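You operate a simulated robot arm through the tools that you are given. There is no shell and no other tool.

Carry out the task below with a simulated robot arm. There is one attempt and no reset: what you move stays moved.

TASK
Strap the small grey case on the cargo rack's mat to the pull printed on its label.
Fine: buckle in the sliding block, at slot 4. Set down upright: what you pick out.
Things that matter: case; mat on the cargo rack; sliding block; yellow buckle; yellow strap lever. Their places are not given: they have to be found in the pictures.

The check looks at the end state, three seconds after you hand in, the way a careful person would. Anything else that was tipped, shoved, dropped, spilled or broken makes it a failure.

THE ROBOT
A 7-joint arm with a two-finger parallel gripper, fixed in place. Base frame: the origin is at the foot of the arm, x ahead of it, y to its left, z up. Readings come in m, degrees, newtons and seconds.
Its first joint turns from -166.0 to 166.0 degrees. Payload 3.43 kg.
The tool frame sits at the grasp point between the pads (the TCP): z along the fingers, y along the line on which they close. The tips reach 0.034 m beyond it. The gripper opens to 0.128 m. The fingers are 0.024 m wide and 0.012 m thick; the gripper's body (0.048 by 0.13 m) begins 0.096 m behind the TCP.
Orientation is told as [roll, pitch, yaw] about the base's x, y, z axes, in that order, counted from this pose: with the fingers straight down and closing along the base's y, the tool's x points along the base's -x, its y along +y and its z along -z.

THE INTERFACE
- The arm moves only by the tool step_arm. Its arguments are lists of equal length, an entry for each row: "delta_rot": the turn, a rotation vector about the base's x, y, z in degrees, a list of three; "linear": the shift along the base's x, y, z in m, a list of three; "fingers": the finger opening in m, from 0 to 0.128. In form: {"delta_rot": [[ax, ay, az], ...], "linear": [[dx, dy, dz], ...], "fingers": [fingers, ...]}. A call has 1 to 20 rows; each row is the pose to reach, as a shift and turn from the pose commanded when the call began. Rows are played at 5 a second. More than 0.05 m and 8.6 degrees between two rows, or a gripper value outside its range, and nothing of the call is played. Where a pose cannot be reached the arm comes as near as it can. A force on the tool above 70 N (or 10 N above the force at the start of the call, whichever is more), or a blocked arm, ends the call early, and 0.2 s more pass. The fingers move at their own pace (about 0.153 m/s each) and stop on an object; they squeeze with about 30 N. The grip force told is the motor's: it shows also when the fingers shut on nothing. Time passes only in rows, and 0.2 s behind the last, so rows that repeat a pose let the fingers close. The reply holds the time, the measured pose of the TCP, the force on the tool along the base axes, the opening and the grip force, in the units named above and with some noise, with the torque about the TCP (base axes, N m) and any sound that the robot's microphone picked up, and new pictures: "views" is both (left out), scene, wrist or none.
- Cameras (640 x 400 px; columns grow to the right, rows downward): "scene" is fixed at [0.0498, 0.4991, 1.4048]; the picture's right is [-0.47, -0.88, 0.00], its down [-0.40, 0.21, -0.89] and it looks along [0.79, -0.42, -0.45] (base axes); focal length 364 px, centre (320, 200). "wrist" rides on the gripper at [0.076, -0.011, -0.16] in the tool frame; the picture's right is [0.15, 0.99, 0.00], its down [-0.88, 0.13, -0.46] and it looks along [-0.45, 0.07, 0.89] (tool axes); focal length 234 px, centre (320, 200).
- measure_at(camera, pixels): for up to 12 pixels [column, row] of the newest picture of that camera ("zoom" is the newest enlarged one), the place [x, y, z] in the base frame of the surface seen there, good to about 0.002 m. It takes no simulated time.
- zoom(camera, box): a new picture of the part [left, top, right, bottom] of that camera's present view, enlarged. It takes no simulated time.
- sign_off(): hands the job in; it is judged then, once.

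Open the gripper and draw the arm clear of the work before you hand the job in, unless the task says otherwise.

The tools are called after "Request:" as name(argument=value, ...) on one line, values as JSON. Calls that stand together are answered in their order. step_arm: Moves the arm, as the interface text tells. Its arguments: {"type":"object","properties":{"delta_rot":{"type":"array","items":{"type":"array","items":{"type":"number"}}},"linear":{"type":"array","items":{"type":"array","items":{"type":"number"}}},"fingers":{"type":"array","items":{"type":"number"}},"views":{"type":"string","enum":["both","scene","wrist","none"]}},"required":["delta_rot","linear","fingers"]} The other tools are called the same way: measure_at (camera, pixels) gives the place of the surface under pixels of a picture; zoom (camera, box) takes an enlarged picture of a part of a camera's view; sign_off () hands the job in.

At the start:

```text
time: 0.0
tool_pos: [0.5208, 0.1175, 1.1878]
tool_rot: [0.1, 0.1, 0.0]
wrist_force: [0.1, -0.1, 0.2]
wrist_torque: [0.0, 0.03, -0.03]
gripper_width: 0.1277
grasp_force: 0.2
```

scene: 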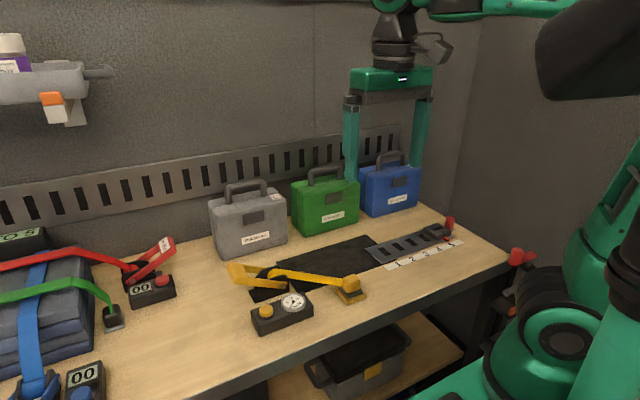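
wrist: 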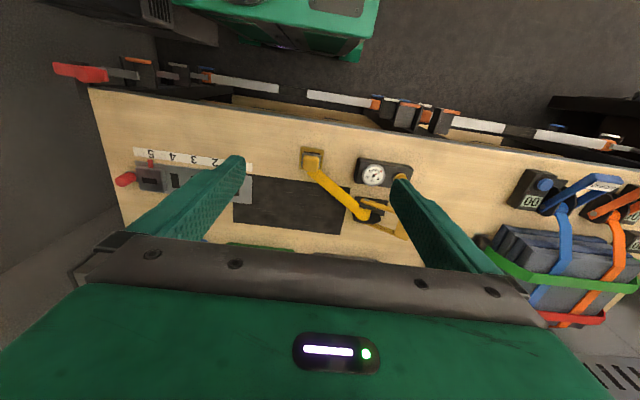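

The scene shows a grey case near (248,220), a black mat near (335,262), a sliding block rail near (410,245), and the yellow strap lever and gauge near (280,290). I'll zoom in on these parts to read labels.

Request:
zoom(camera="scene", box=[200, 170, 300, 262])

Request:
zoom(camera="scene", box=[220, 220, 380, 340])

Request:
zoom(camera="scene", box=[350, 205, 480, 286])

Request:
zoom(camera="wrist", box=[90, 120, 440, 270])

```text
4.35 times, centred on (250, 216) of scene
```

zoom: 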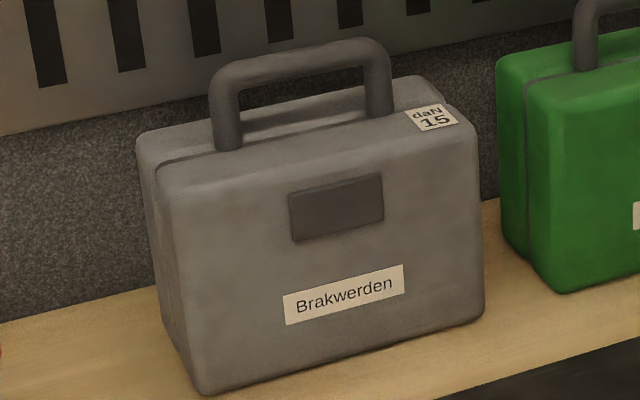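

```text
3.33 times, centred on (300, 280) of scene
```

zoom: 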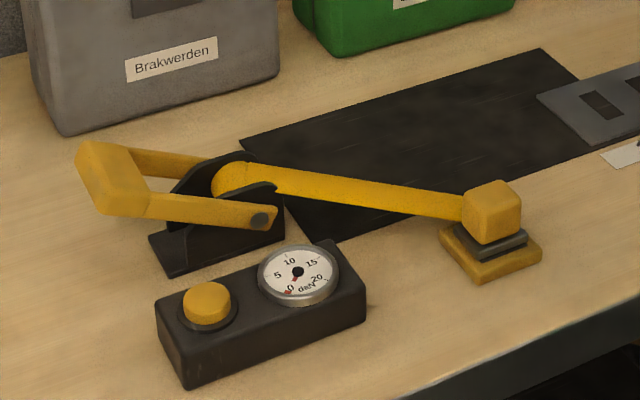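

```text
4.92 times, centred on (415, 246) of scene
```

zoom: 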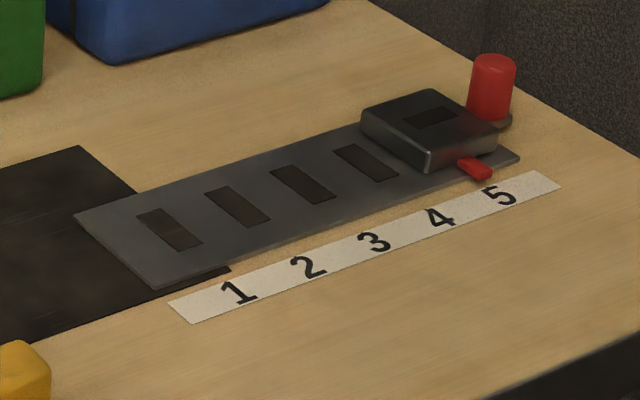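

```text
1.83 times, centred on (265, 195) of wrist
```

zoom: 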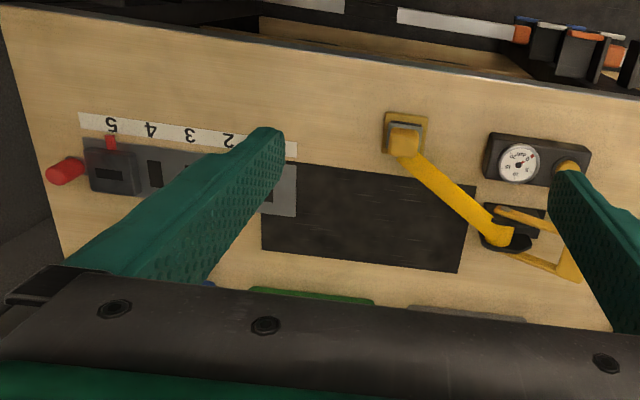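

The grey case's label reads "daN 15", the block sits at slot 5 with a red tab, and the gauge has a 0–20 daN dial with a yellow button. Next I measure the positions of everything.

Request:
measure_at(camera="scene", pixels=[[212, 205], [219, 256], [286, 242], [284, 195], [245, 185], [270, 182], [258, 196], [264, 222], [258, 238], [300, 232], [358, 222], [372, 212]])

Request:
measure_at(camera="scene", pixels=[[280, 261], [356, 236], [305, 279], [388, 260], [400, 259], [452, 236], [437, 229], [446, 239], [450, 222], [455, 232], [433, 235], [425, 238]])

Request:
measure_at(camera="scene", pixels=[[232, 268], [247, 282], [250, 274], [277, 269], [285, 273], [310, 275], [340, 281], [347, 282], [352, 292], [350, 297], [272, 312], [294, 301]])

Request:
measure_at(camera="scene", pixels=[[385, 249], [399, 246], [415, 242], [431, 238], [398, 264], [412, 260], [426, 255], [440, 250], [454, 245], [200, 290], [400, 290], [480, 245]])

```text
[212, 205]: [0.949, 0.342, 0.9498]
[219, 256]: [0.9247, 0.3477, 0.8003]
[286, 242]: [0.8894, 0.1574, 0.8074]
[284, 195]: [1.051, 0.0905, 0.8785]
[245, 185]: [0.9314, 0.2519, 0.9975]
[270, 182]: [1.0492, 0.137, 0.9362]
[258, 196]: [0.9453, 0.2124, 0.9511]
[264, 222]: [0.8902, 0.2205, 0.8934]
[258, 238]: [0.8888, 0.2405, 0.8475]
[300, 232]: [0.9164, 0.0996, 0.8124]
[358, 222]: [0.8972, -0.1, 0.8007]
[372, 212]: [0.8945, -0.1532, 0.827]
```

```text
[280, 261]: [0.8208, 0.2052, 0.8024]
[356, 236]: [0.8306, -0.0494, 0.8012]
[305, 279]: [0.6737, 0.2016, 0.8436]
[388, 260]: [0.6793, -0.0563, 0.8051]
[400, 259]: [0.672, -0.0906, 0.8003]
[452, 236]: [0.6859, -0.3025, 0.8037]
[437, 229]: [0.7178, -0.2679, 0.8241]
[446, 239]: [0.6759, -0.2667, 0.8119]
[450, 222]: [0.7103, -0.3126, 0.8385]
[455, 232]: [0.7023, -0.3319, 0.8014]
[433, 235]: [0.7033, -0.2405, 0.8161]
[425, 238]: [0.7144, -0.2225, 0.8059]
```

```text
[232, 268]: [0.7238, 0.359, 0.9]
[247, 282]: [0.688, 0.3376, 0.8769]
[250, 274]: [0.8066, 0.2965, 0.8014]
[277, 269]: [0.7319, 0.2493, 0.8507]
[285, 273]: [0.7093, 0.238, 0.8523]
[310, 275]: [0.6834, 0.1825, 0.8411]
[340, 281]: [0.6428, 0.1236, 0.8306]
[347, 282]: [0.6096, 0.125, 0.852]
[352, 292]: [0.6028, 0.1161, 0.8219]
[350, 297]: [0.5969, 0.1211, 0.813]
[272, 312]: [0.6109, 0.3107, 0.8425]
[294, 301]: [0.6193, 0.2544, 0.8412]
```

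```text
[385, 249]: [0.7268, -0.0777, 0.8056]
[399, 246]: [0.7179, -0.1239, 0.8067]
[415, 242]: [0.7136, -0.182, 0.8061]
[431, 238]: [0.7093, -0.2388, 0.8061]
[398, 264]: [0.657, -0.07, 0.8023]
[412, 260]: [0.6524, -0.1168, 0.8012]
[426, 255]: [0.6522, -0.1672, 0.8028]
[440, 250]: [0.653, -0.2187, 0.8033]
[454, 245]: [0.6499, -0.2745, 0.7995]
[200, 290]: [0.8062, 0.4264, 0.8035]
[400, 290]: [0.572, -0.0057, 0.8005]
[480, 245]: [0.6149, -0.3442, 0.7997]
```

The rail runs along −y with slots about 0.05 m apart and the case stands at roughly x 0.89–0.97, y 0.15–0.35. I'll look closer at the block, lever, buckle and the already-strapped load at left.

Request:
zoom(camera="scene", box=[415, 210, 470, 254])

Request:
zoom(camera="scene", box=[325, 260, 385, 310])

Request:
zoom(camera="scene", box=[220, 250, 320, 340])

Request:
zoom(camera="scene", box=[0, 220, 190, 400])

Request:
zoom(camera="wrist", box=[290, 130, 430, 250])

Request:
zoom(camera="wrist", box=[100, 130, 260, 230])

```text
9.09 times, centred on (442, 232) of scene
```

zoom: 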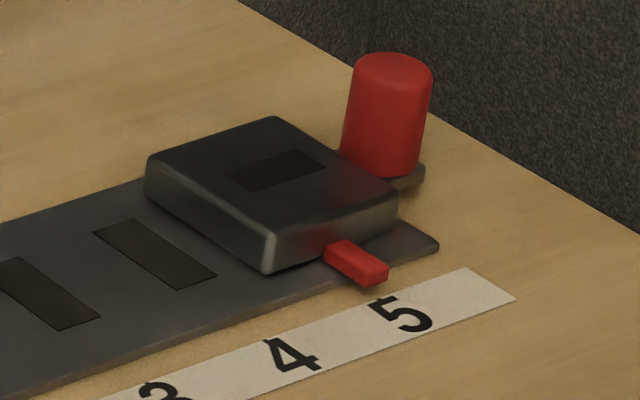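

```text
8.00 times, centred on (355, 285) of scene
```

zoom: 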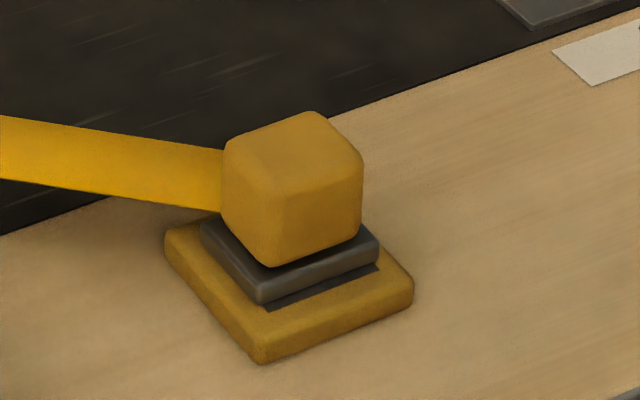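

```text
4.44 times, centred on (270, 295) of scene
```

zoom: 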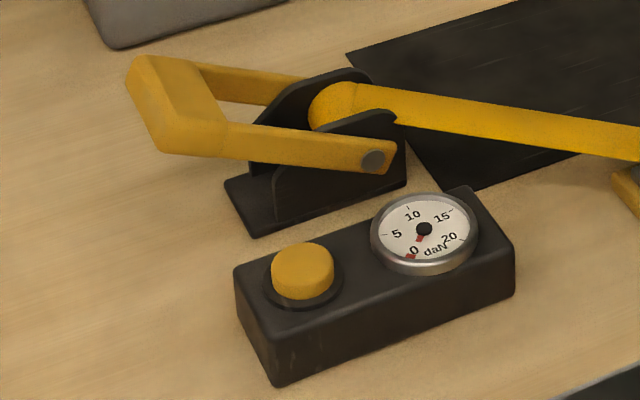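

```text
2.22 times, centred on (95, 310) of scene
```

zoom: 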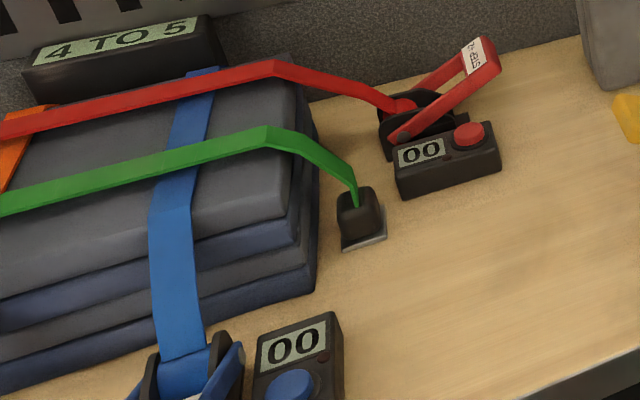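

```text
3.33 times, centred on (360, 190) of wrist
```

zoom: 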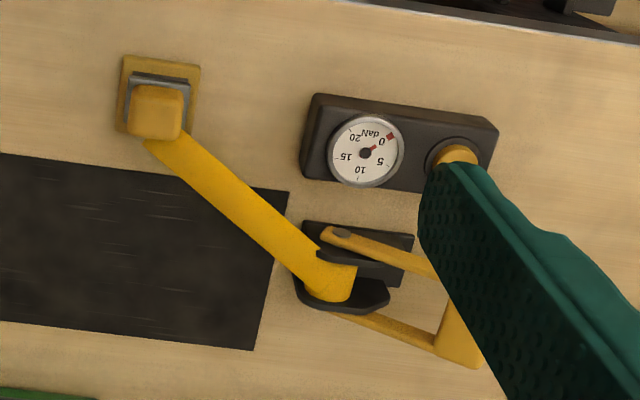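

```text
4.00 times, centred on (180, 180) of wrist
```

zoom: 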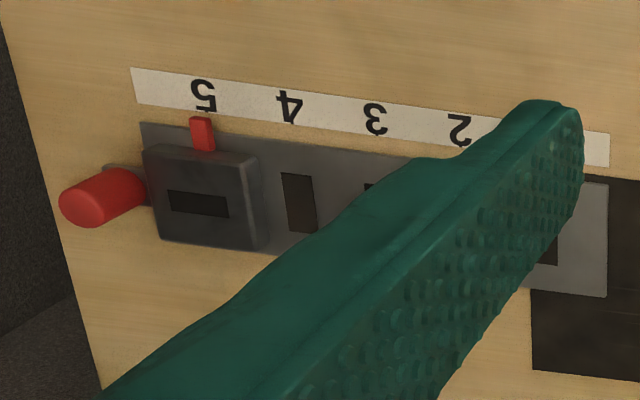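

The block has a red pointer at 5 and a slot on top running along y; a red knob stands at the rail's end. I'll move the arm above the rail for a close wrist view before touching anything.

Request:
step_arm(delta_rot=[[0, 0, 0], [0, 0, 0], [0, 0, 0], [0, 0, 0], [0, 0, 0], [0, 0, 0], [0, 0, 0], [0, 0, 0], [0, 0, 0], [0, 0, 0]], linear=[[0.006, -0.04, -0.015], [0.012, -0.08, -0.03], [0.018, -0.12, -0.045], [0.024, -0.16, -0.06], [0.03, -0.2, -0.08], [0.036, -0.24, -0.1], [0.042, -0.28, -0.12], [0.048, -0.32, -0.14], [0.054, -0.36, -0.15], [0.06, -0.39, -0.16]], fingers=[0.127, 0.127, 0.127, 0.127, 0.127, 0.127, 0.127, 0.127, 0.127, 0.127])

```text
time: 2.2
tool_pos: [0.5663, -0.2727, 1.0368]
tool_rot: [0.0, -0.7, 0.0]
wrist_force: [-0.7, -0.3, -0.3]
wrist_torque: [0.0, -0.03, -0.02]
gripper_width: 0.1272
grasp_force: 0.0
```

scene: 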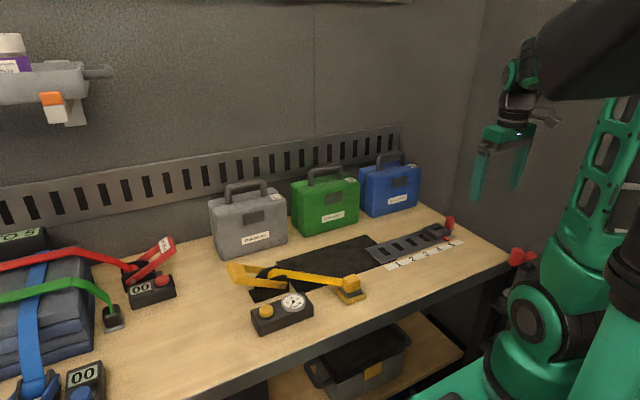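
wrist: 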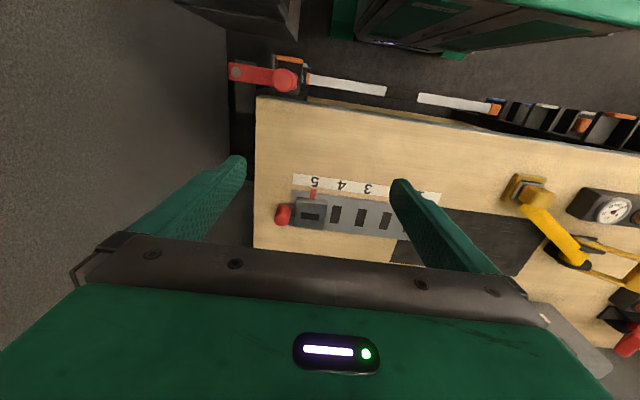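

The rail is now visible between the fingers at around (335,212) in the wrist view. I zoom in on it.

Request:
zoom(camera="wrist", box=[255, 160, 415, 260])

Request:
zoom(camera="wrist", box=[490, 150, 640, 290])

Request:
measure_at(camera="wrist", pixels=[[282, 214], [298, 200], [326, 202], [295, 226], [324, 229], [310, 214], [313, 194], [335, 214], [361, 216], [386, 219], [330, 198], [330, 231]])

```text
4.00 times, centred on (335, 210) of wrist
```

zoom: 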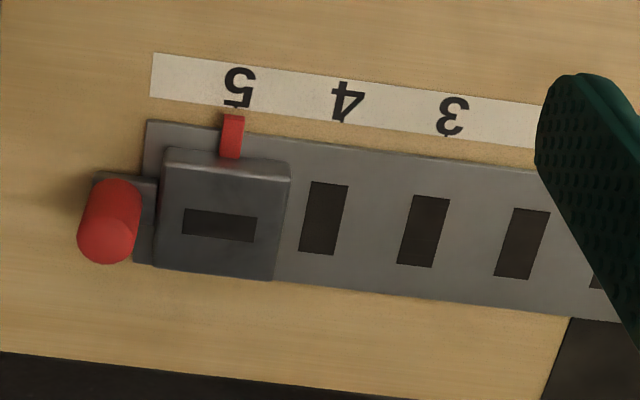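

```text
2.86 times, centred on (565, 220) of wrist
```

zoom: 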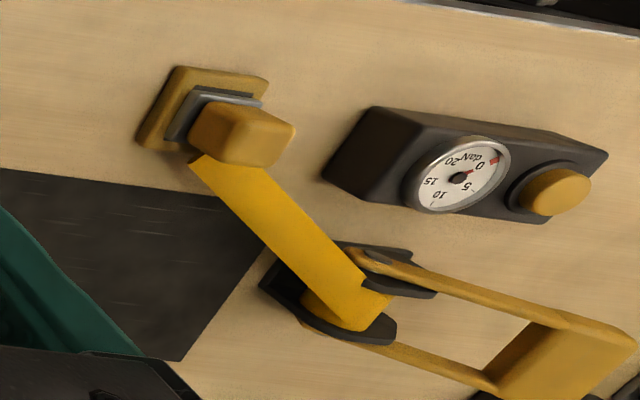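

```text
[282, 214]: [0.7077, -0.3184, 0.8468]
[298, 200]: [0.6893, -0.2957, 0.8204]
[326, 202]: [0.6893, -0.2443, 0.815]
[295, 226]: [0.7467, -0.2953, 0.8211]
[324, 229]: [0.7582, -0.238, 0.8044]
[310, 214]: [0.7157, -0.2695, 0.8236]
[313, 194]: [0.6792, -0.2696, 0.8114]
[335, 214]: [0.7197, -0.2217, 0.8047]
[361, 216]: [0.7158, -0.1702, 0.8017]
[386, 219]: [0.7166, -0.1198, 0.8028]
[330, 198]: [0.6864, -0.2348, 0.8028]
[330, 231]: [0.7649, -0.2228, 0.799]
```

The knob at (282,214) measures about [0.708,-0.318,0.847] and seems to sit on a tab of the block; slot 4 is at about y −0.221, the block at y −0.270. I'll turn the gripper to close along x and move above the knob for a nearer look.

Request:
step_arm(delta_rot=[[0, 0, 8], [0, 0, 16], [0, 0, 24], [0, 0, 32], [0, 0, 40], [0, 0, 48], [0, 0, 56], [0, 0, 64], [0, 0, 72], [0, 0, 80], [0, 0, 88], [0, 0, 90], [0, 0, 90]], linear=[[0.012, -0.004, 0], [0.024, -0.008, 0], [0.036, -0.012, 0], [0.048, -0.016, 0], [0.06, -0.02, 0], [0.072, -0.024, -0.005], [0.084, -0.028, -0.01], [0.096, -0.032, -0.015], [0.108, -0.036, -0.02], [0.12, -0.04, -0.025], [0.127, -0.046, -0.03], [0.127, -0.046, -0.04], [0.127, -0.046, -0.04]], fingers=[0.127, 0.127, 0.127, 0.127, 0.127, 0.127, 0.127, 0.127, 0.127, 0.127, 0.127, 0.127, 0.127])

```text
time: 5.0
tool_pos: [0.6919, -0.3171, 0.9948]
tool_rot: [0.1, -0.7, 90.0]
wrist_force: [0.6, 0.3, -0.2]
wrist_torque: [0.03, 0.0, -0.02]
gripper_width: 0.1269
grasp_force: 0.0
```

scene: 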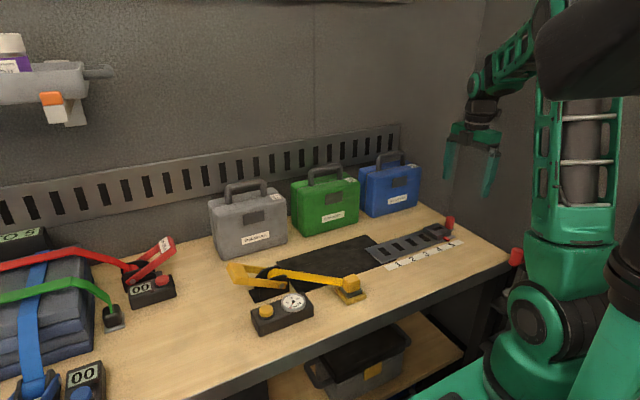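
wrist: 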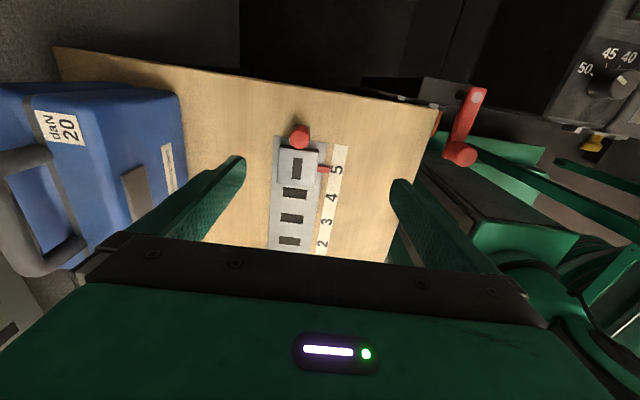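

The measured pose is about 15 mm short in x and 7 mm high versus the command, so I'll correct by feedback. Zooming on the block and knob at about (303,170).

Request:
zoom(camera="wrist", box=[250, 115, 370, 255])

Request:
measure_at(camera="wrist", pixels=[[300, 131], [300, 142], [291, 138], [309, 140], [296, 168], [322, 170], [294, 193], [282, 155], [318, 156], [295, 145]])

```text
2.86 times, centred on (310, 185) of wrist
```

zoom: 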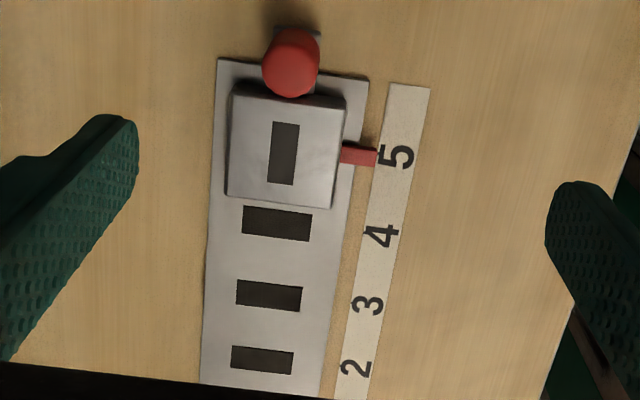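

```text
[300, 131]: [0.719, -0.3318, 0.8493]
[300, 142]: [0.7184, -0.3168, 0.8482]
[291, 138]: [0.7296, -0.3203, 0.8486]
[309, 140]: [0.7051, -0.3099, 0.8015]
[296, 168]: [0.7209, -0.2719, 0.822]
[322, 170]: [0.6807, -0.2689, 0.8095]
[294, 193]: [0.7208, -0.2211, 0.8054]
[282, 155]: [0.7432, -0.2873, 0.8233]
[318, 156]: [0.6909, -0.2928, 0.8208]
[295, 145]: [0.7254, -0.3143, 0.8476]
```

The knob's centre is at about [0.718,-0.323] with its top at z 0.849, in line with the block. I move above it with the fingers partly closed.

Request:
step_arm(delta_rot=[[0, 0, 0], [0, 0, 0], [0, 0, 0], [0, 0, 0]], linear=[[0.026, -0.006, -0.02], [0.026, -0.006, -0.05], [0.026, -0.006, -0.08], [0.026, -0.006, -0.08]], fingers=[0.1, 0.07, 0.06, 0.06])

```text
time: 6.0
tool_pos: [0.7183, -0.3258, 0.9155]
tool_rot: [0.0, -0.8, 90.0]
wrist_force: [-1.0, -0.7, -0.3]
wrist_torque: [0.01, -0.05, -0.02]
gripper_width: 0.06
grasp_force: 0.0
```

scene: 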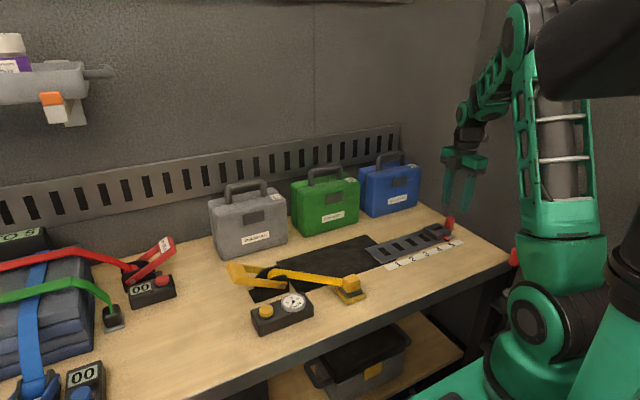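
wrist: 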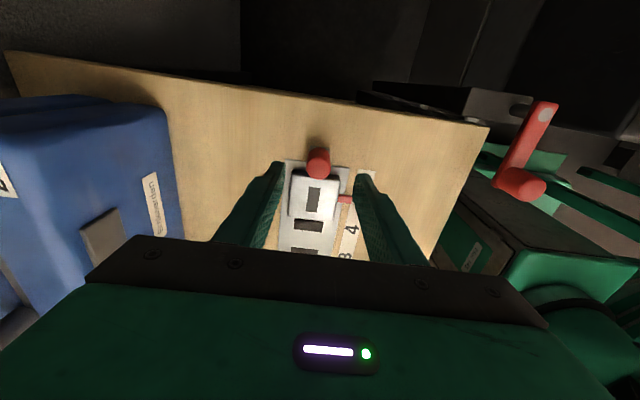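

The gripper is over the knob at (318,163); measuring again to refine centre before descending.

Request:
measure_at(camera="wrist", pixels=[[318, 155], [318, 170], [309, 163], [327, 163], [314, 195], [340, 172]])

Request:
zoom(camera="wrist", box=[265, 135, 385, 235])

```text
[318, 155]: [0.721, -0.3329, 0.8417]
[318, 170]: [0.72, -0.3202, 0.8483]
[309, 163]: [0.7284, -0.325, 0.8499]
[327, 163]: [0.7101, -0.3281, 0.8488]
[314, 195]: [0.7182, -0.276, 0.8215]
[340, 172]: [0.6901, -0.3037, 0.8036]
```

```text
4.00 times, centred on (325, 185) of wrist
```

zoom: 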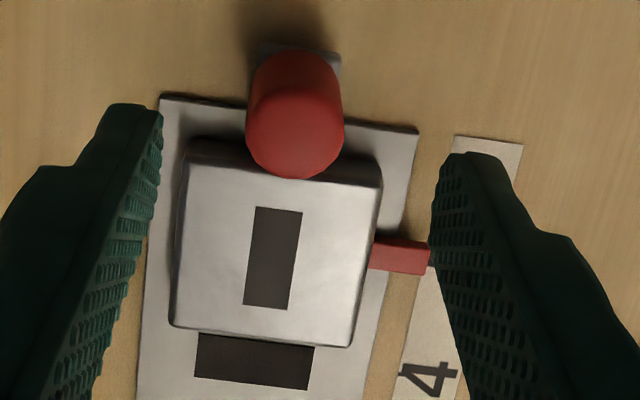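

Knob centre confirmed near [0.719,-0.324]; I descend to TCP z≈0.857 and close on it.

Request:
step_arm(delta_rot=[[0, 0, 0], [0, 0, 0], [0, 0, 0], [0, 0, 0], [0, 0, 0], [0, 0, 0], [0, 0, 0]], linear=[[0.001, 0.001, -0.02], [0.001, 0.001, -0.04], [0.001, 0.001, -0.058], [0.001, 0.001, -0.058], [0.001, 0.001, -0.058], [0.001, 0.001, -0.058], [0.001, 0.001, -0.058]], fingers=[0.06, 0.06, 0.06, 0.06, 0.03, 0.01, 0.01])

```text
time: 7.6
tool_pos: [0.7216, -0.3235, 0.8567]
tool_rot: [0.1, -0.9, 90.0]
wrist_force: [0.4, 0.6, -1.9]
wrist_torque: [-0.08, 0.0, -0.03]
gripper_width: 0.025
grasp_force: 44.3
```

scene: 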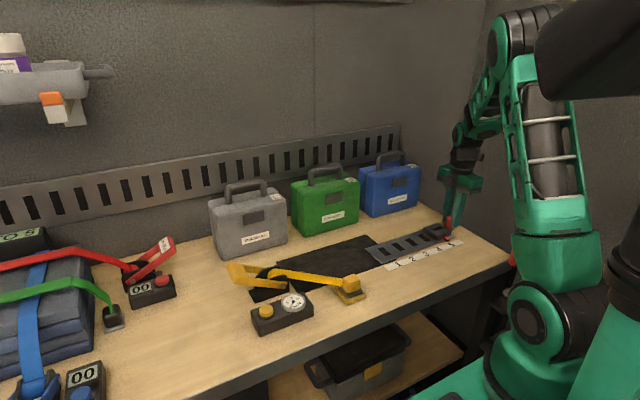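
wrist: 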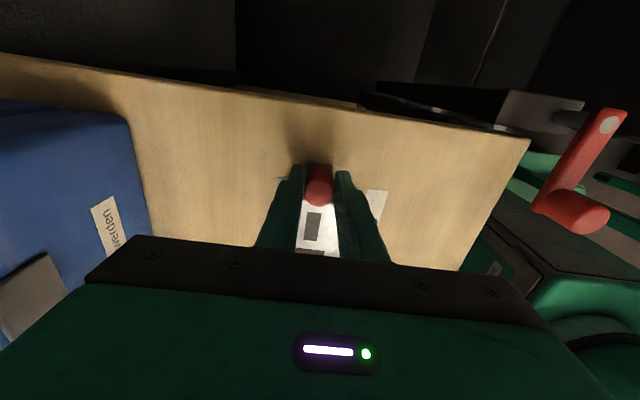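

The knob is gripped (opening 0.025, force 44). I try a gentle lift of the knob in small steps, watching the force.

Request:
step_arm(delta_rot=[[0, 0, 0], [0, 0, 0], [0, 0, 0], [0, 0, 0], [0, 0, 0]], linear=[[0, 0, 0.003], [0, 0, 0.006], [0, 0, 0.009], [0, 0, 0.012], [0, 0, 0.012]], fingers=[0.01, 0.01, 0.01, 0.01, 0.01])

Request:
zoom(camera="wrist", box=[265, 155, 385, 265])

```text
time: 8.8
tool_pos: [0.721, -0.324, 0.8702]
tool_rot: [-0.1, -0.7, 89.9]
wrist_force: [2.1, -0.9, 0.0]
wrist_torque: [0.31, -0.03, -0.01]
gripper_width: 0.0247
grasp_force: 44.6
```

scene: 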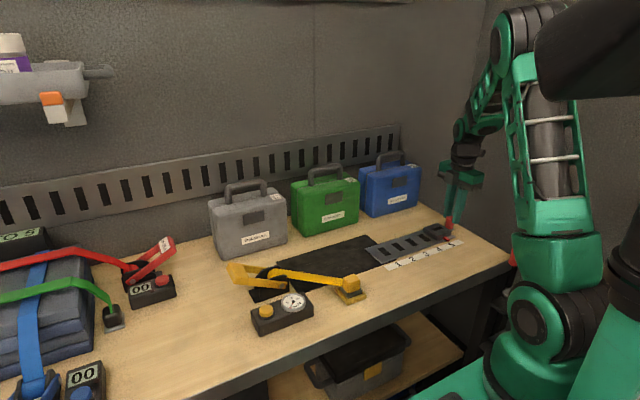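
wrist: 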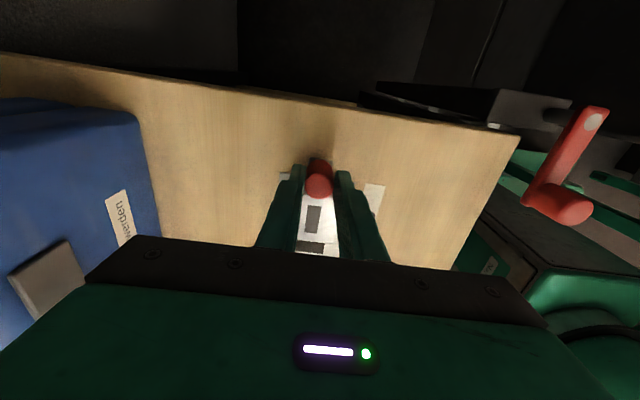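

```text
3.64 times, centred on (325, 210) of wrist
```

zoom: 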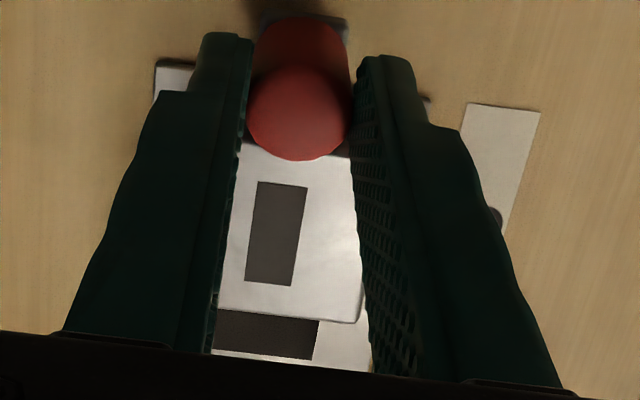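

The TCP rose to 0.870 with little force. I check whether the knob rose with it or slipped, or the block lifted.

Request:
zoom(camera="scene", box=[415, 200, 475, 250])

Request:
measure_at(camera="wrist", pixels=[[318, 182], [314, 215], [304, 235], [322, 200], [318, 245]])

```text
8.00 times, centred on (445, 225) of scene
```

zoom: 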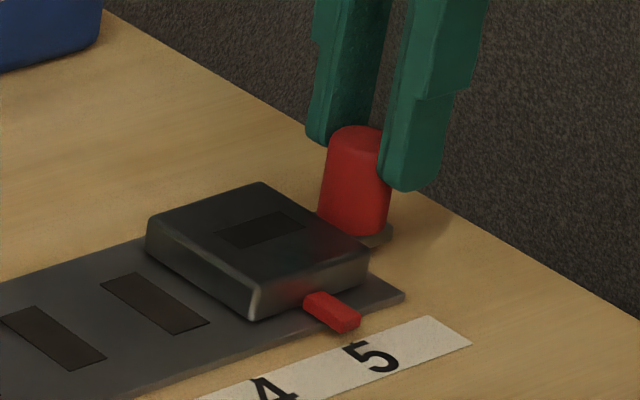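

```text
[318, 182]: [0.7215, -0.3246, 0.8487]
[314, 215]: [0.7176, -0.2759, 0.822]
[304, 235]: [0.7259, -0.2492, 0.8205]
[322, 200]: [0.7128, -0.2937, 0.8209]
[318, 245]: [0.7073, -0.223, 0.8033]
```

The knob stayed at z 0.849 while the fingers slid up it, so it isn't a lift pin. I go back down, regrip and try sliding it gently toward +y.

Request:
step_arm(delta_rot=[[0, 0, 0], [0, 0, 0], [0, 0, 0], [0, 0, 0], [0, 0, 0]], linear=[[0, 0, 0], [-0.001, 0, -0.006], [-0.001, 0, -0.013], [-0.001, 0, -0.013], [-0.001, 0, -0.013]], fingers=[0.045, 0.045, 0.045, 0.01, 0.01], views="none")

Request:
step_arm(delta_rot=[[0, 0, 0], [0, 0, 0], [0, 0, 0], [0, 0, 0], [0, 0, 0], [0, 0, 0]], linear=[[0, 0.003, 0], [0, 0.006, 0], [0, 0.009, 0], [0, 0.012, 0], [0, 0.015, 0], [0, 0.015, 0]], fingers=[0.01, 0.01, 0.01, 0.01, 0.01, 0.01])

Request:
zoom(camera="scene", box=[415, 200, 475, 250])

```text
time: 10.0
tool_pos: [0.7195, -0.3238, 0.8566]
tool_rot: [-0.1, -0.7, 90.0]
wrist_force: [14.9, -0.4, 0.8]
wrist_torque: [-0.04, -0.5, -0.05]
gripper_width: 0.025
grasp_force: 44.9
```

```text
time: 11.4
tool_pos: [0.7202, -0.3082, 0.8559]
tool_rot: [-0.1, -0.7, 90.2]
wrist_force: [30.4, 1.2, 14.3]
wrist_torque: [0.25, -1.07, -0.13]
gripper_width: 0.0249
grasp_force: 44.9
```

scene: 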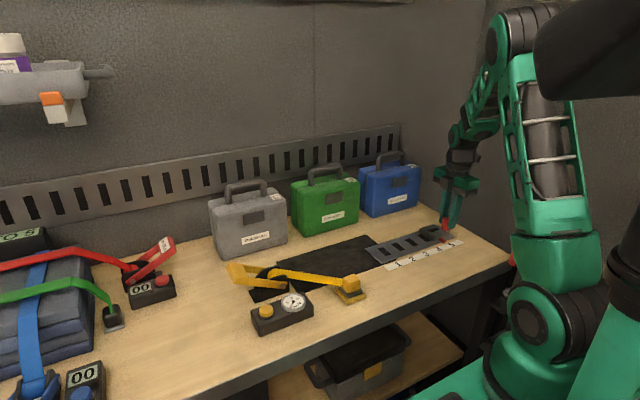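
wrist: 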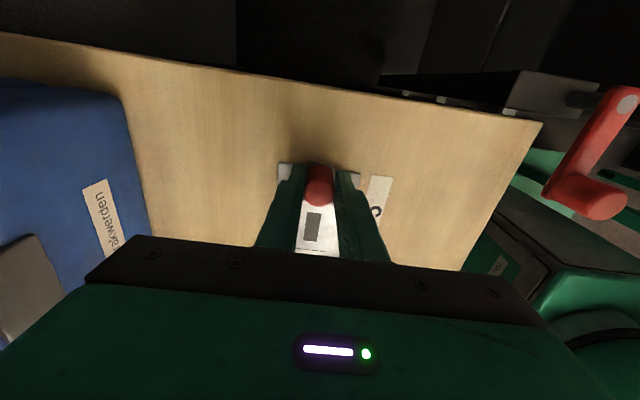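

```text
8.00 times, centred on (445, 225) of scene
```

zoom: 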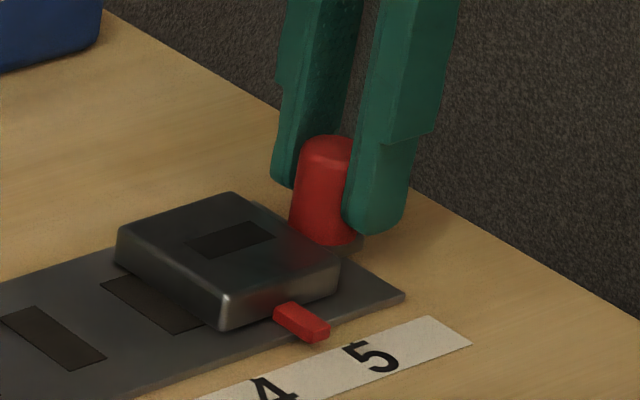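

The block slides with the knob (y now −0.308). A sideways load of 30 N in x built up, so I shift x back +3 mm and continue sliding another 0.034 m to slot 4.

Request:
step_arm(delta_rot=[[0, 0, 0], [0, 0, 0], [0, 0, 0], [0, 0, 0], [0, 0, 0], [0, 0, 0], [0, 0, 0], [0, 0, 0]], linear=[[0.002, 0, 0], [0.003, 0.006, 0], [0.003, 0.012, 0], [0.003, 0.018, 0], [0.003, 0.024, 0], [0.003, 0.029, 0], [0.003, 0.034, 0], [0.003, 0.034, 0]], fingers=[0.01, 0.01, 0.01, 0.01, 0.01, 0.01, 0.01, 0.01])

Request:
zoom(camera="scene", box=[405, 205, 465, 255])

```text
time: 13.2
tool_pos: [0.7198, -0.2756, 0.8552]
tool_rot: [0.1, -0.8, 89.9]
wrist_force: [-10.3, 1.0, 19.2]
wrist_torque: [0.02, 0.37, 0.02]
gripper_width: 0.0248
grasp_force: 44.9
```

scene: 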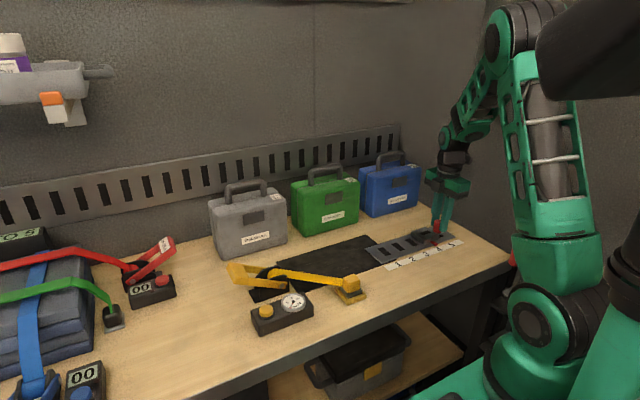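
wrist: 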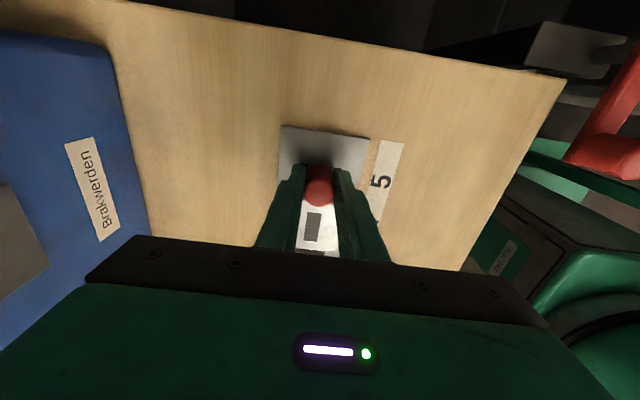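

```text
8.00 times, centred on (435, 230) of scene
```

zoom: 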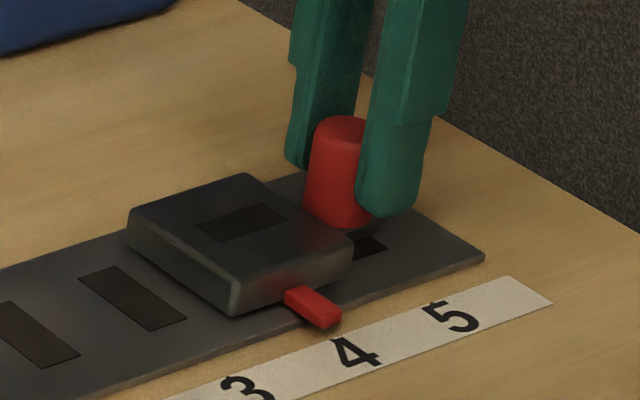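

The red pointer is now by the 4. I release and raise the fingers to measure the block against the slots.

Request:
step_arm(delta_rot=[[0, 0, 0], [0, 0, 0], [0, 0, 0], [0, 0, 0], [0, 0, 0], [0, 0, 0]], linear=[[0, 0, 0], [0, 0, 0], [0, 0, 0.03], [0, 0, 0.06], [0, 0, 0.09], [0, 0, 0.09]], fingers=[0.05, 0.06, 0.06, 0.1, 0.127, 0.127])

Request:
zoom(camera="scene", box=[370, 210, 470, 280])

Request:
zoom(camera="wrist", box=[250, 115, 390, 255])

```text
time: 14.6
tool_pos: [0.7208, -0.2753, 0.9446]
tool_rot: [0.0, -0.7, 90.0]
wrist_force: [-0.1, 0.3, -0.5]
wrist_torque: [-0.03, 0.02, 0.02]
gripper_width: 0.1269
grasp_force: 0.1
```

scene: 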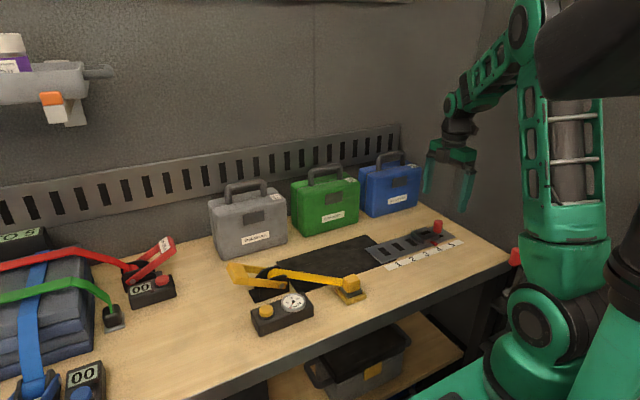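
wrist: 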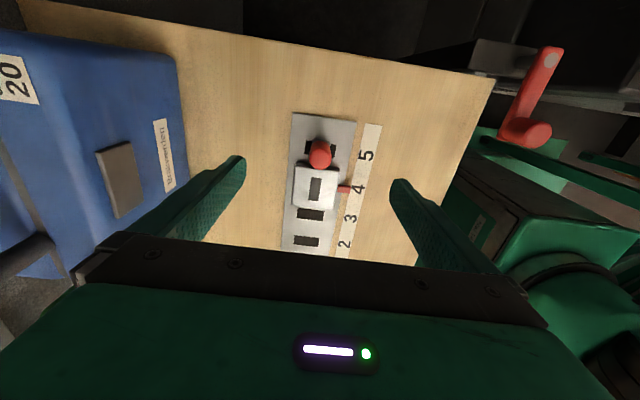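

```text
5.71 times, centred on (420, 245) of scene
```

zoom: 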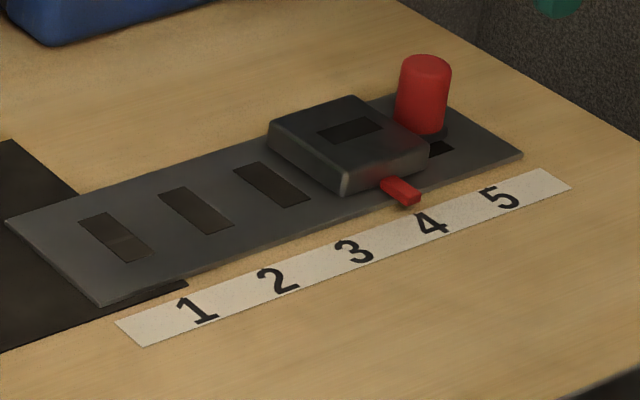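

```text
2.86 times, centred on (320, 185) of wrist
```

zoom: 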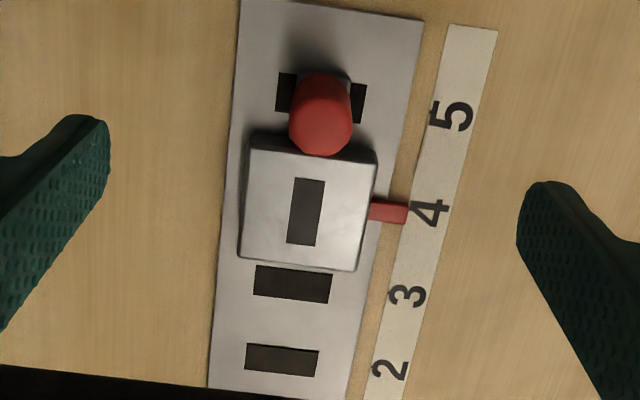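

The pointer lines up with 4. I measure the block slot, pointer and the visible rail slots to check the offset.

Request:
measure_at(camera="zoom", pixels=[[285, 93], [359, 103], [254, 279], [331, 289], [292, 270], [291, 298], [282, 346], [281, 373], [306, 212], [388, 211], [310, 180], [301, 244]])

Request:
measure_at(camera="zoom", pixels=[[285, 75], [283, 109], [360, 85], [357, 121], [251, 145], [375, 156], [240, 256], [355, 270], [320, 100], [322, 150], [388, 202], [388, 222]])

```text
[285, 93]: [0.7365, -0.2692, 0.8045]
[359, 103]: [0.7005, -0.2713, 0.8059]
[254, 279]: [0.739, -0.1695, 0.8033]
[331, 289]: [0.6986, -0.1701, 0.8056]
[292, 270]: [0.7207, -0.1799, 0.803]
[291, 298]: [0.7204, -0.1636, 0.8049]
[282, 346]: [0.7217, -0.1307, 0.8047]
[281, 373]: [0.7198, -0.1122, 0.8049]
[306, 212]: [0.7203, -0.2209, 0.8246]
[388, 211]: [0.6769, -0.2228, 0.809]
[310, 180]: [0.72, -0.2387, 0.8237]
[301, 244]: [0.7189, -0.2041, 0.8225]
```

```text
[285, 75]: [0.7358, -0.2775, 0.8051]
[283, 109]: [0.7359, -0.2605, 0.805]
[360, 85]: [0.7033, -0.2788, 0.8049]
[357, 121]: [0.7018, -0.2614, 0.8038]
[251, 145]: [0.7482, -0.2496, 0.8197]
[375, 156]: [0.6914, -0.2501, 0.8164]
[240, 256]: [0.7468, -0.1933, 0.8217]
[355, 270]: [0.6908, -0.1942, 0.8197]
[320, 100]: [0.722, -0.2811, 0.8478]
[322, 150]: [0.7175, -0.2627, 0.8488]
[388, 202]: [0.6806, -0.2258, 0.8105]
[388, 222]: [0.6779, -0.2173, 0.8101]
```

The block centre (y ≈ −0.2215) matches slot 4 (≈ −0.2205) within about 1 mm. Next I raise the arm and move over the mat for a close look at the buckle, lever and case.

Request:
step_arm(delta_rot=[[0, 0, 0], [0, 0, 0], [0, 0, 0], [0, 0, 0], [0, 0, 0], [0, 0, 0], [0, 0, 0], [0, 0, 0], [0, 0, 0], [0, 0, 0], [0, 0, 0]], linear=[[0, 0, 0.04], [-0.01, 0, 0.08], [-0.02, 0.03, 0.1], [-0.03, 0.06, 0.11], [-0.04, 0.1, 0.11], [-0.05, 0.14, 0.11], [-0.06, 0.18, 0.11], [-0.06, 0.22, 0.11], [-0.06, 0.26, 0.11], [-0.06, 0.3, 0.11], [-0.06, 0.3, 0.11]], fingers=[0.127, 0.127, 0.127, 0.127, 0.127, 0.127, 0.127, 0.127, 0.127, 0.127, 0.127])

Request:
zoom(camera="wrist", box=[170, 100, 470, 260])

```text
time: 17.0
tool_pos: [0.6632, 0.0238, 1.0565]
tool_rot: [0.1, -0.7, 90.0]
wrist_force: [0.0, 0.3, -0.1]
wrist_torque: [0.0, -0.02, -0.01]
gripper_width: 0.1271
grasp_force: 0.0
```

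scene: 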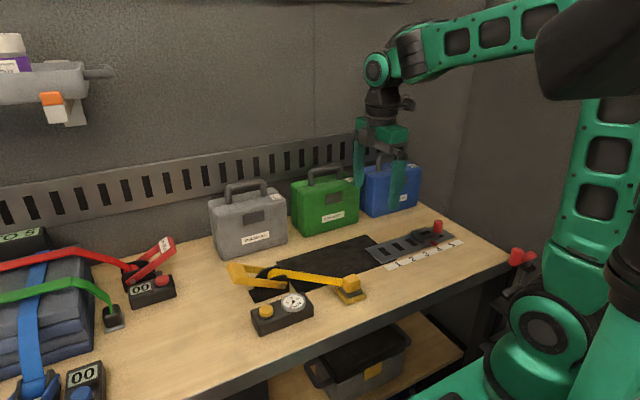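
wrist: 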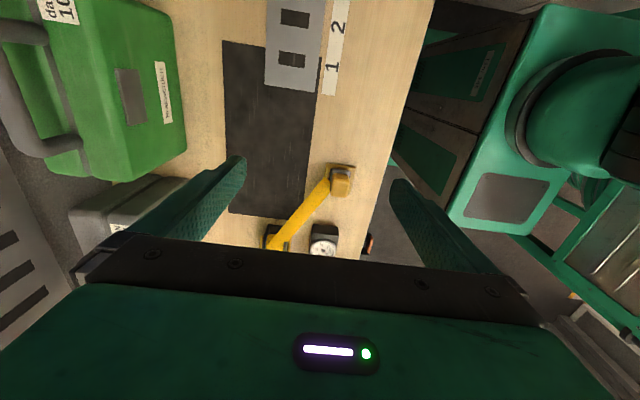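

```text
2.13 times, centred on (320, 180) of wrist
```

zoom: 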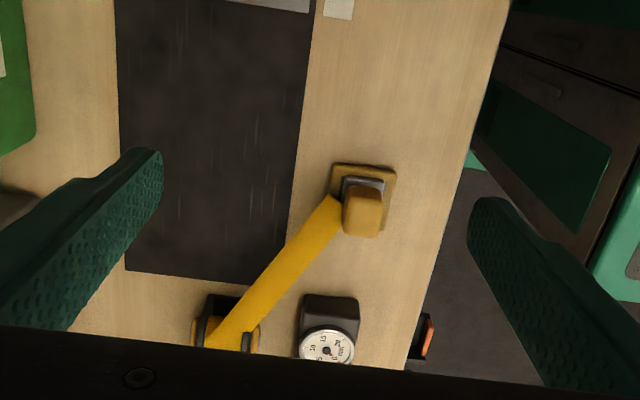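

Measuring the mat's corners and buckle/holder geometry from this view.

Request:
measure_at(camera="wrist", pixels=[[229, 210], [306, 218], [224, 42], [318, 92], [266, 42], [330, 168], [354, 168], [340, 175], [340, 190], [333, 185], [349, 185], [310, 200]])

Request:
zoom(camera="scene", box=[205, 170, 295, 262])

Request:
measure_at(camera="scene", pixels=[[228, 190], [264, 185], [229, 200], [265, 196], [240, 183], [255, 181], [235, 200], [255, 197], [217, 210], [281, 200], [222, 250], [283, 238]])

```text
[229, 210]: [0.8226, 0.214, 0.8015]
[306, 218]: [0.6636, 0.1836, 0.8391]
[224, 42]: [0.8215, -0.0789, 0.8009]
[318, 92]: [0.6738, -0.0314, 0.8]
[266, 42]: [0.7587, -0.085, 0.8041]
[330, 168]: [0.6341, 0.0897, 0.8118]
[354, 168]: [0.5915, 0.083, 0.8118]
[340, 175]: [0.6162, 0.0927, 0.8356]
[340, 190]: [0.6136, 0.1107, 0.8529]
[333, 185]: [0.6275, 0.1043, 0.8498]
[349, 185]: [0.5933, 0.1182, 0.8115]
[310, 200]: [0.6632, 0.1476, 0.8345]
```

```text
4.35 times, centred on (250, 216) of scene
```

zoom: 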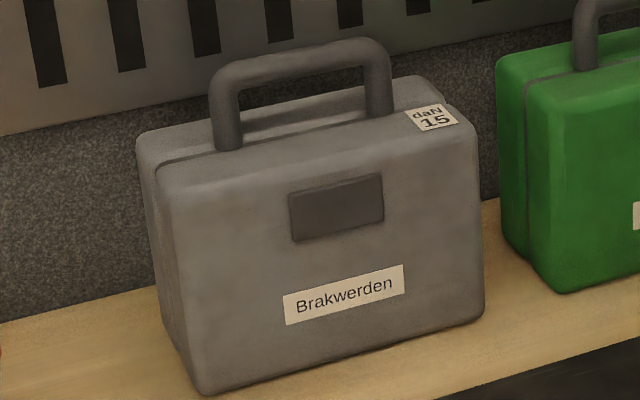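

```text
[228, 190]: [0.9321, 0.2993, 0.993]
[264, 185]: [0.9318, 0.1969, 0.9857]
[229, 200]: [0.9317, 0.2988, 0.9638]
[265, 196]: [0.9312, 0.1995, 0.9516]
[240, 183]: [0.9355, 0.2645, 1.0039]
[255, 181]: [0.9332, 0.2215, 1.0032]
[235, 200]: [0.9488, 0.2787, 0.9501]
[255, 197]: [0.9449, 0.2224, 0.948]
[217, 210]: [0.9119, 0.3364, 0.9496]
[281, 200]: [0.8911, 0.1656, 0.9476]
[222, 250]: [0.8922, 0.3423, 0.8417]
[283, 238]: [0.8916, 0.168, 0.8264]
```

The mat spans x≈0.674–0.822, y≈−0.08–0.214; the case handle bar is at x≈0.94, y 0.20–0.30, top z≈1.005. I move the gripper above the grey case's handle, closing axis along x.

Request:
step_arm(delta_rot=[[0, 0, 0], [0, 0, 0], [0, 0, 0], [0, 0, 0], [0, 0, 0], [0, 0, 0], [0, 0, 0], [0, 0, 0], [0, 0, 0]], linear=[[0.0, 0.02, 0.03], [0.035, 0.05, 0.05], [0.075, 0.08, 0.05], [0.115, 0.11, 0.05], [0.15, 0.14, 0.05], [0.185, 0.17, 0.05], [0.22, 0.2, 0.05], [0.255, 0.225, 0.05], [0.255, 0.225, 0.05]], fingers=[0.1, 0.08, 0.06, 0.06, 0.06, 0.06, 0.06, 0.06, 0.06])

Request:
zoom(camera="wrist", box=[220, 100, 420, 260])

```text
refused: row 2 steps farther than a row can; nothing moved
```

```text
2.50 times, centred on (320, 180) of wrist
```

zoom: 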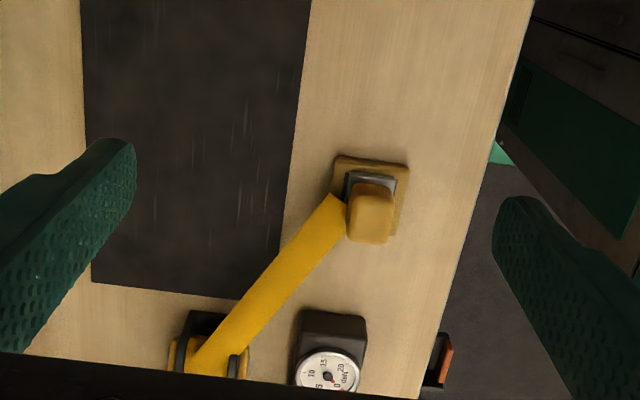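

The call was refused for too large a step; I resend with smaller increments.

Request:
step_arm(delta_rot=[[0, 0, 0], [0, 0, 0], [0, 0, 0], [0, 0, 0], [0, 0, 0], [0, 0, 0], [0, 0, 0], [0, 0, 0], [0, 0, 0], [0, 0, 0], [0, 0, 0]], linear=[[0.0, 0.01, 0.03], [0.02, 0.03, 0.05], [0.05, 0.055, 0.05], [0.08, 0.08, 0.05], [0.11, 0.105, 0.05], [0.14, 0.13, 0.05], [0.17, 0.155, 0.05], [0.2, 0.18, 0.05], [0.23, 0.205, 0.05], [0.255, 0.225, 0.05], [0.255, 0.225, 0.05]], fingers=[0.1, 0.08, 0.06, 0.06, 0.06, 0.06, 0.06, 0.06, 0.06, 0.06, 0.06])

Request:
zoom(camera="wrist", box=[220, 100, 420, 260])

```text
time: 19.4
tool_pos: [0.9181, 0.2496, 1.1035]
tool_rot: [0.2, -0.7, 90.1]
wrist_force: [0.5, 0.0, -0.4]
wrist_torque: [0.02, 0.01, 0.01]
gripper_width: 0.0601
grasp_force: 0.0
```

scene: 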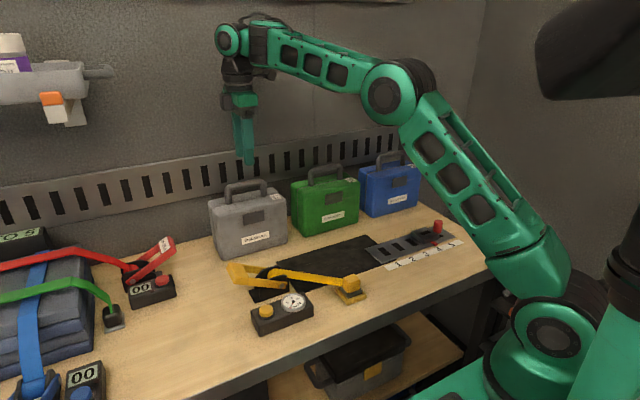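
wrist: 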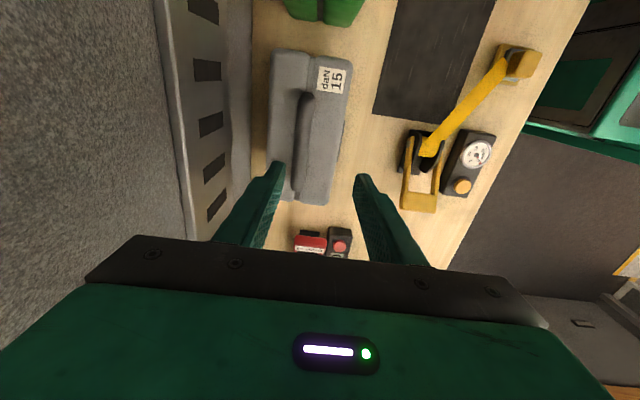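

```text
2.50 times, centred on (320, 180) of wrist
```

zoom: 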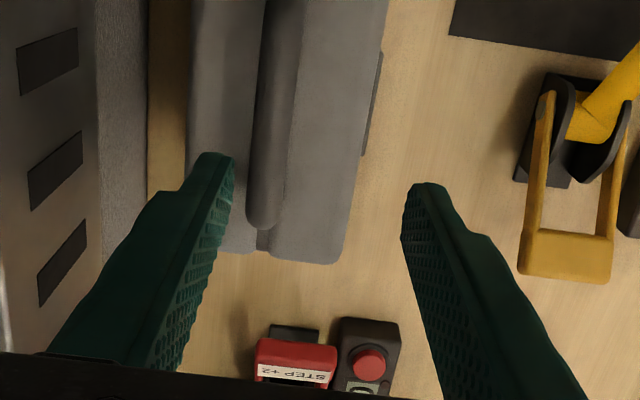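

The wrist view shows the handle bar running at about column 303; measuring it for the grasp.

Request:
measure_at(camera="wrist", pixels=[[306, 95], [304, 120], [302, 145], [301, 165], [299, 185], [296, 130], [311, 130], [272, 60], [350, 65], [272, 150], [340, 150], [327, 200]])

Request:
measure_at(camera="zoom", pixels=[[263, 100], [272, 100], [283, 100], [292, 100], [298, 100], [255, 180], [267, 180], [280, 180], [287, 180], [262, 220], [190, 100], [375, 100]])

```text
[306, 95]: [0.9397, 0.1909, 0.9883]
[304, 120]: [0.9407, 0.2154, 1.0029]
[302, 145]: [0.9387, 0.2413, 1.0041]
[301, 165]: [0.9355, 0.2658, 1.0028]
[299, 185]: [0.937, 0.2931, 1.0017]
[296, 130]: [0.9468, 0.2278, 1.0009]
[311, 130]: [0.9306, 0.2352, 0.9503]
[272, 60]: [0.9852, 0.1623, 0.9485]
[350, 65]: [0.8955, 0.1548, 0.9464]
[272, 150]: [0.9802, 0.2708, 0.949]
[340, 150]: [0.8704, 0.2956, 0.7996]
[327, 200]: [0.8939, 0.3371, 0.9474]
```

```text
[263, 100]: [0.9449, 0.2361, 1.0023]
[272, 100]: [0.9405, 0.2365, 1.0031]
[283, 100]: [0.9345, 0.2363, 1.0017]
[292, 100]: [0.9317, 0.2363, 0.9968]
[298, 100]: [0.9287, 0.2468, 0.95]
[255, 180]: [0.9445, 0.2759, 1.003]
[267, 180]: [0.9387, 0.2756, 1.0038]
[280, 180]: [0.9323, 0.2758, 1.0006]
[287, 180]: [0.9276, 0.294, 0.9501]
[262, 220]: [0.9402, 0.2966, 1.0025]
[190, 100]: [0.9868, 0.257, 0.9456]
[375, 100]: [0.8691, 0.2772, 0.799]
```

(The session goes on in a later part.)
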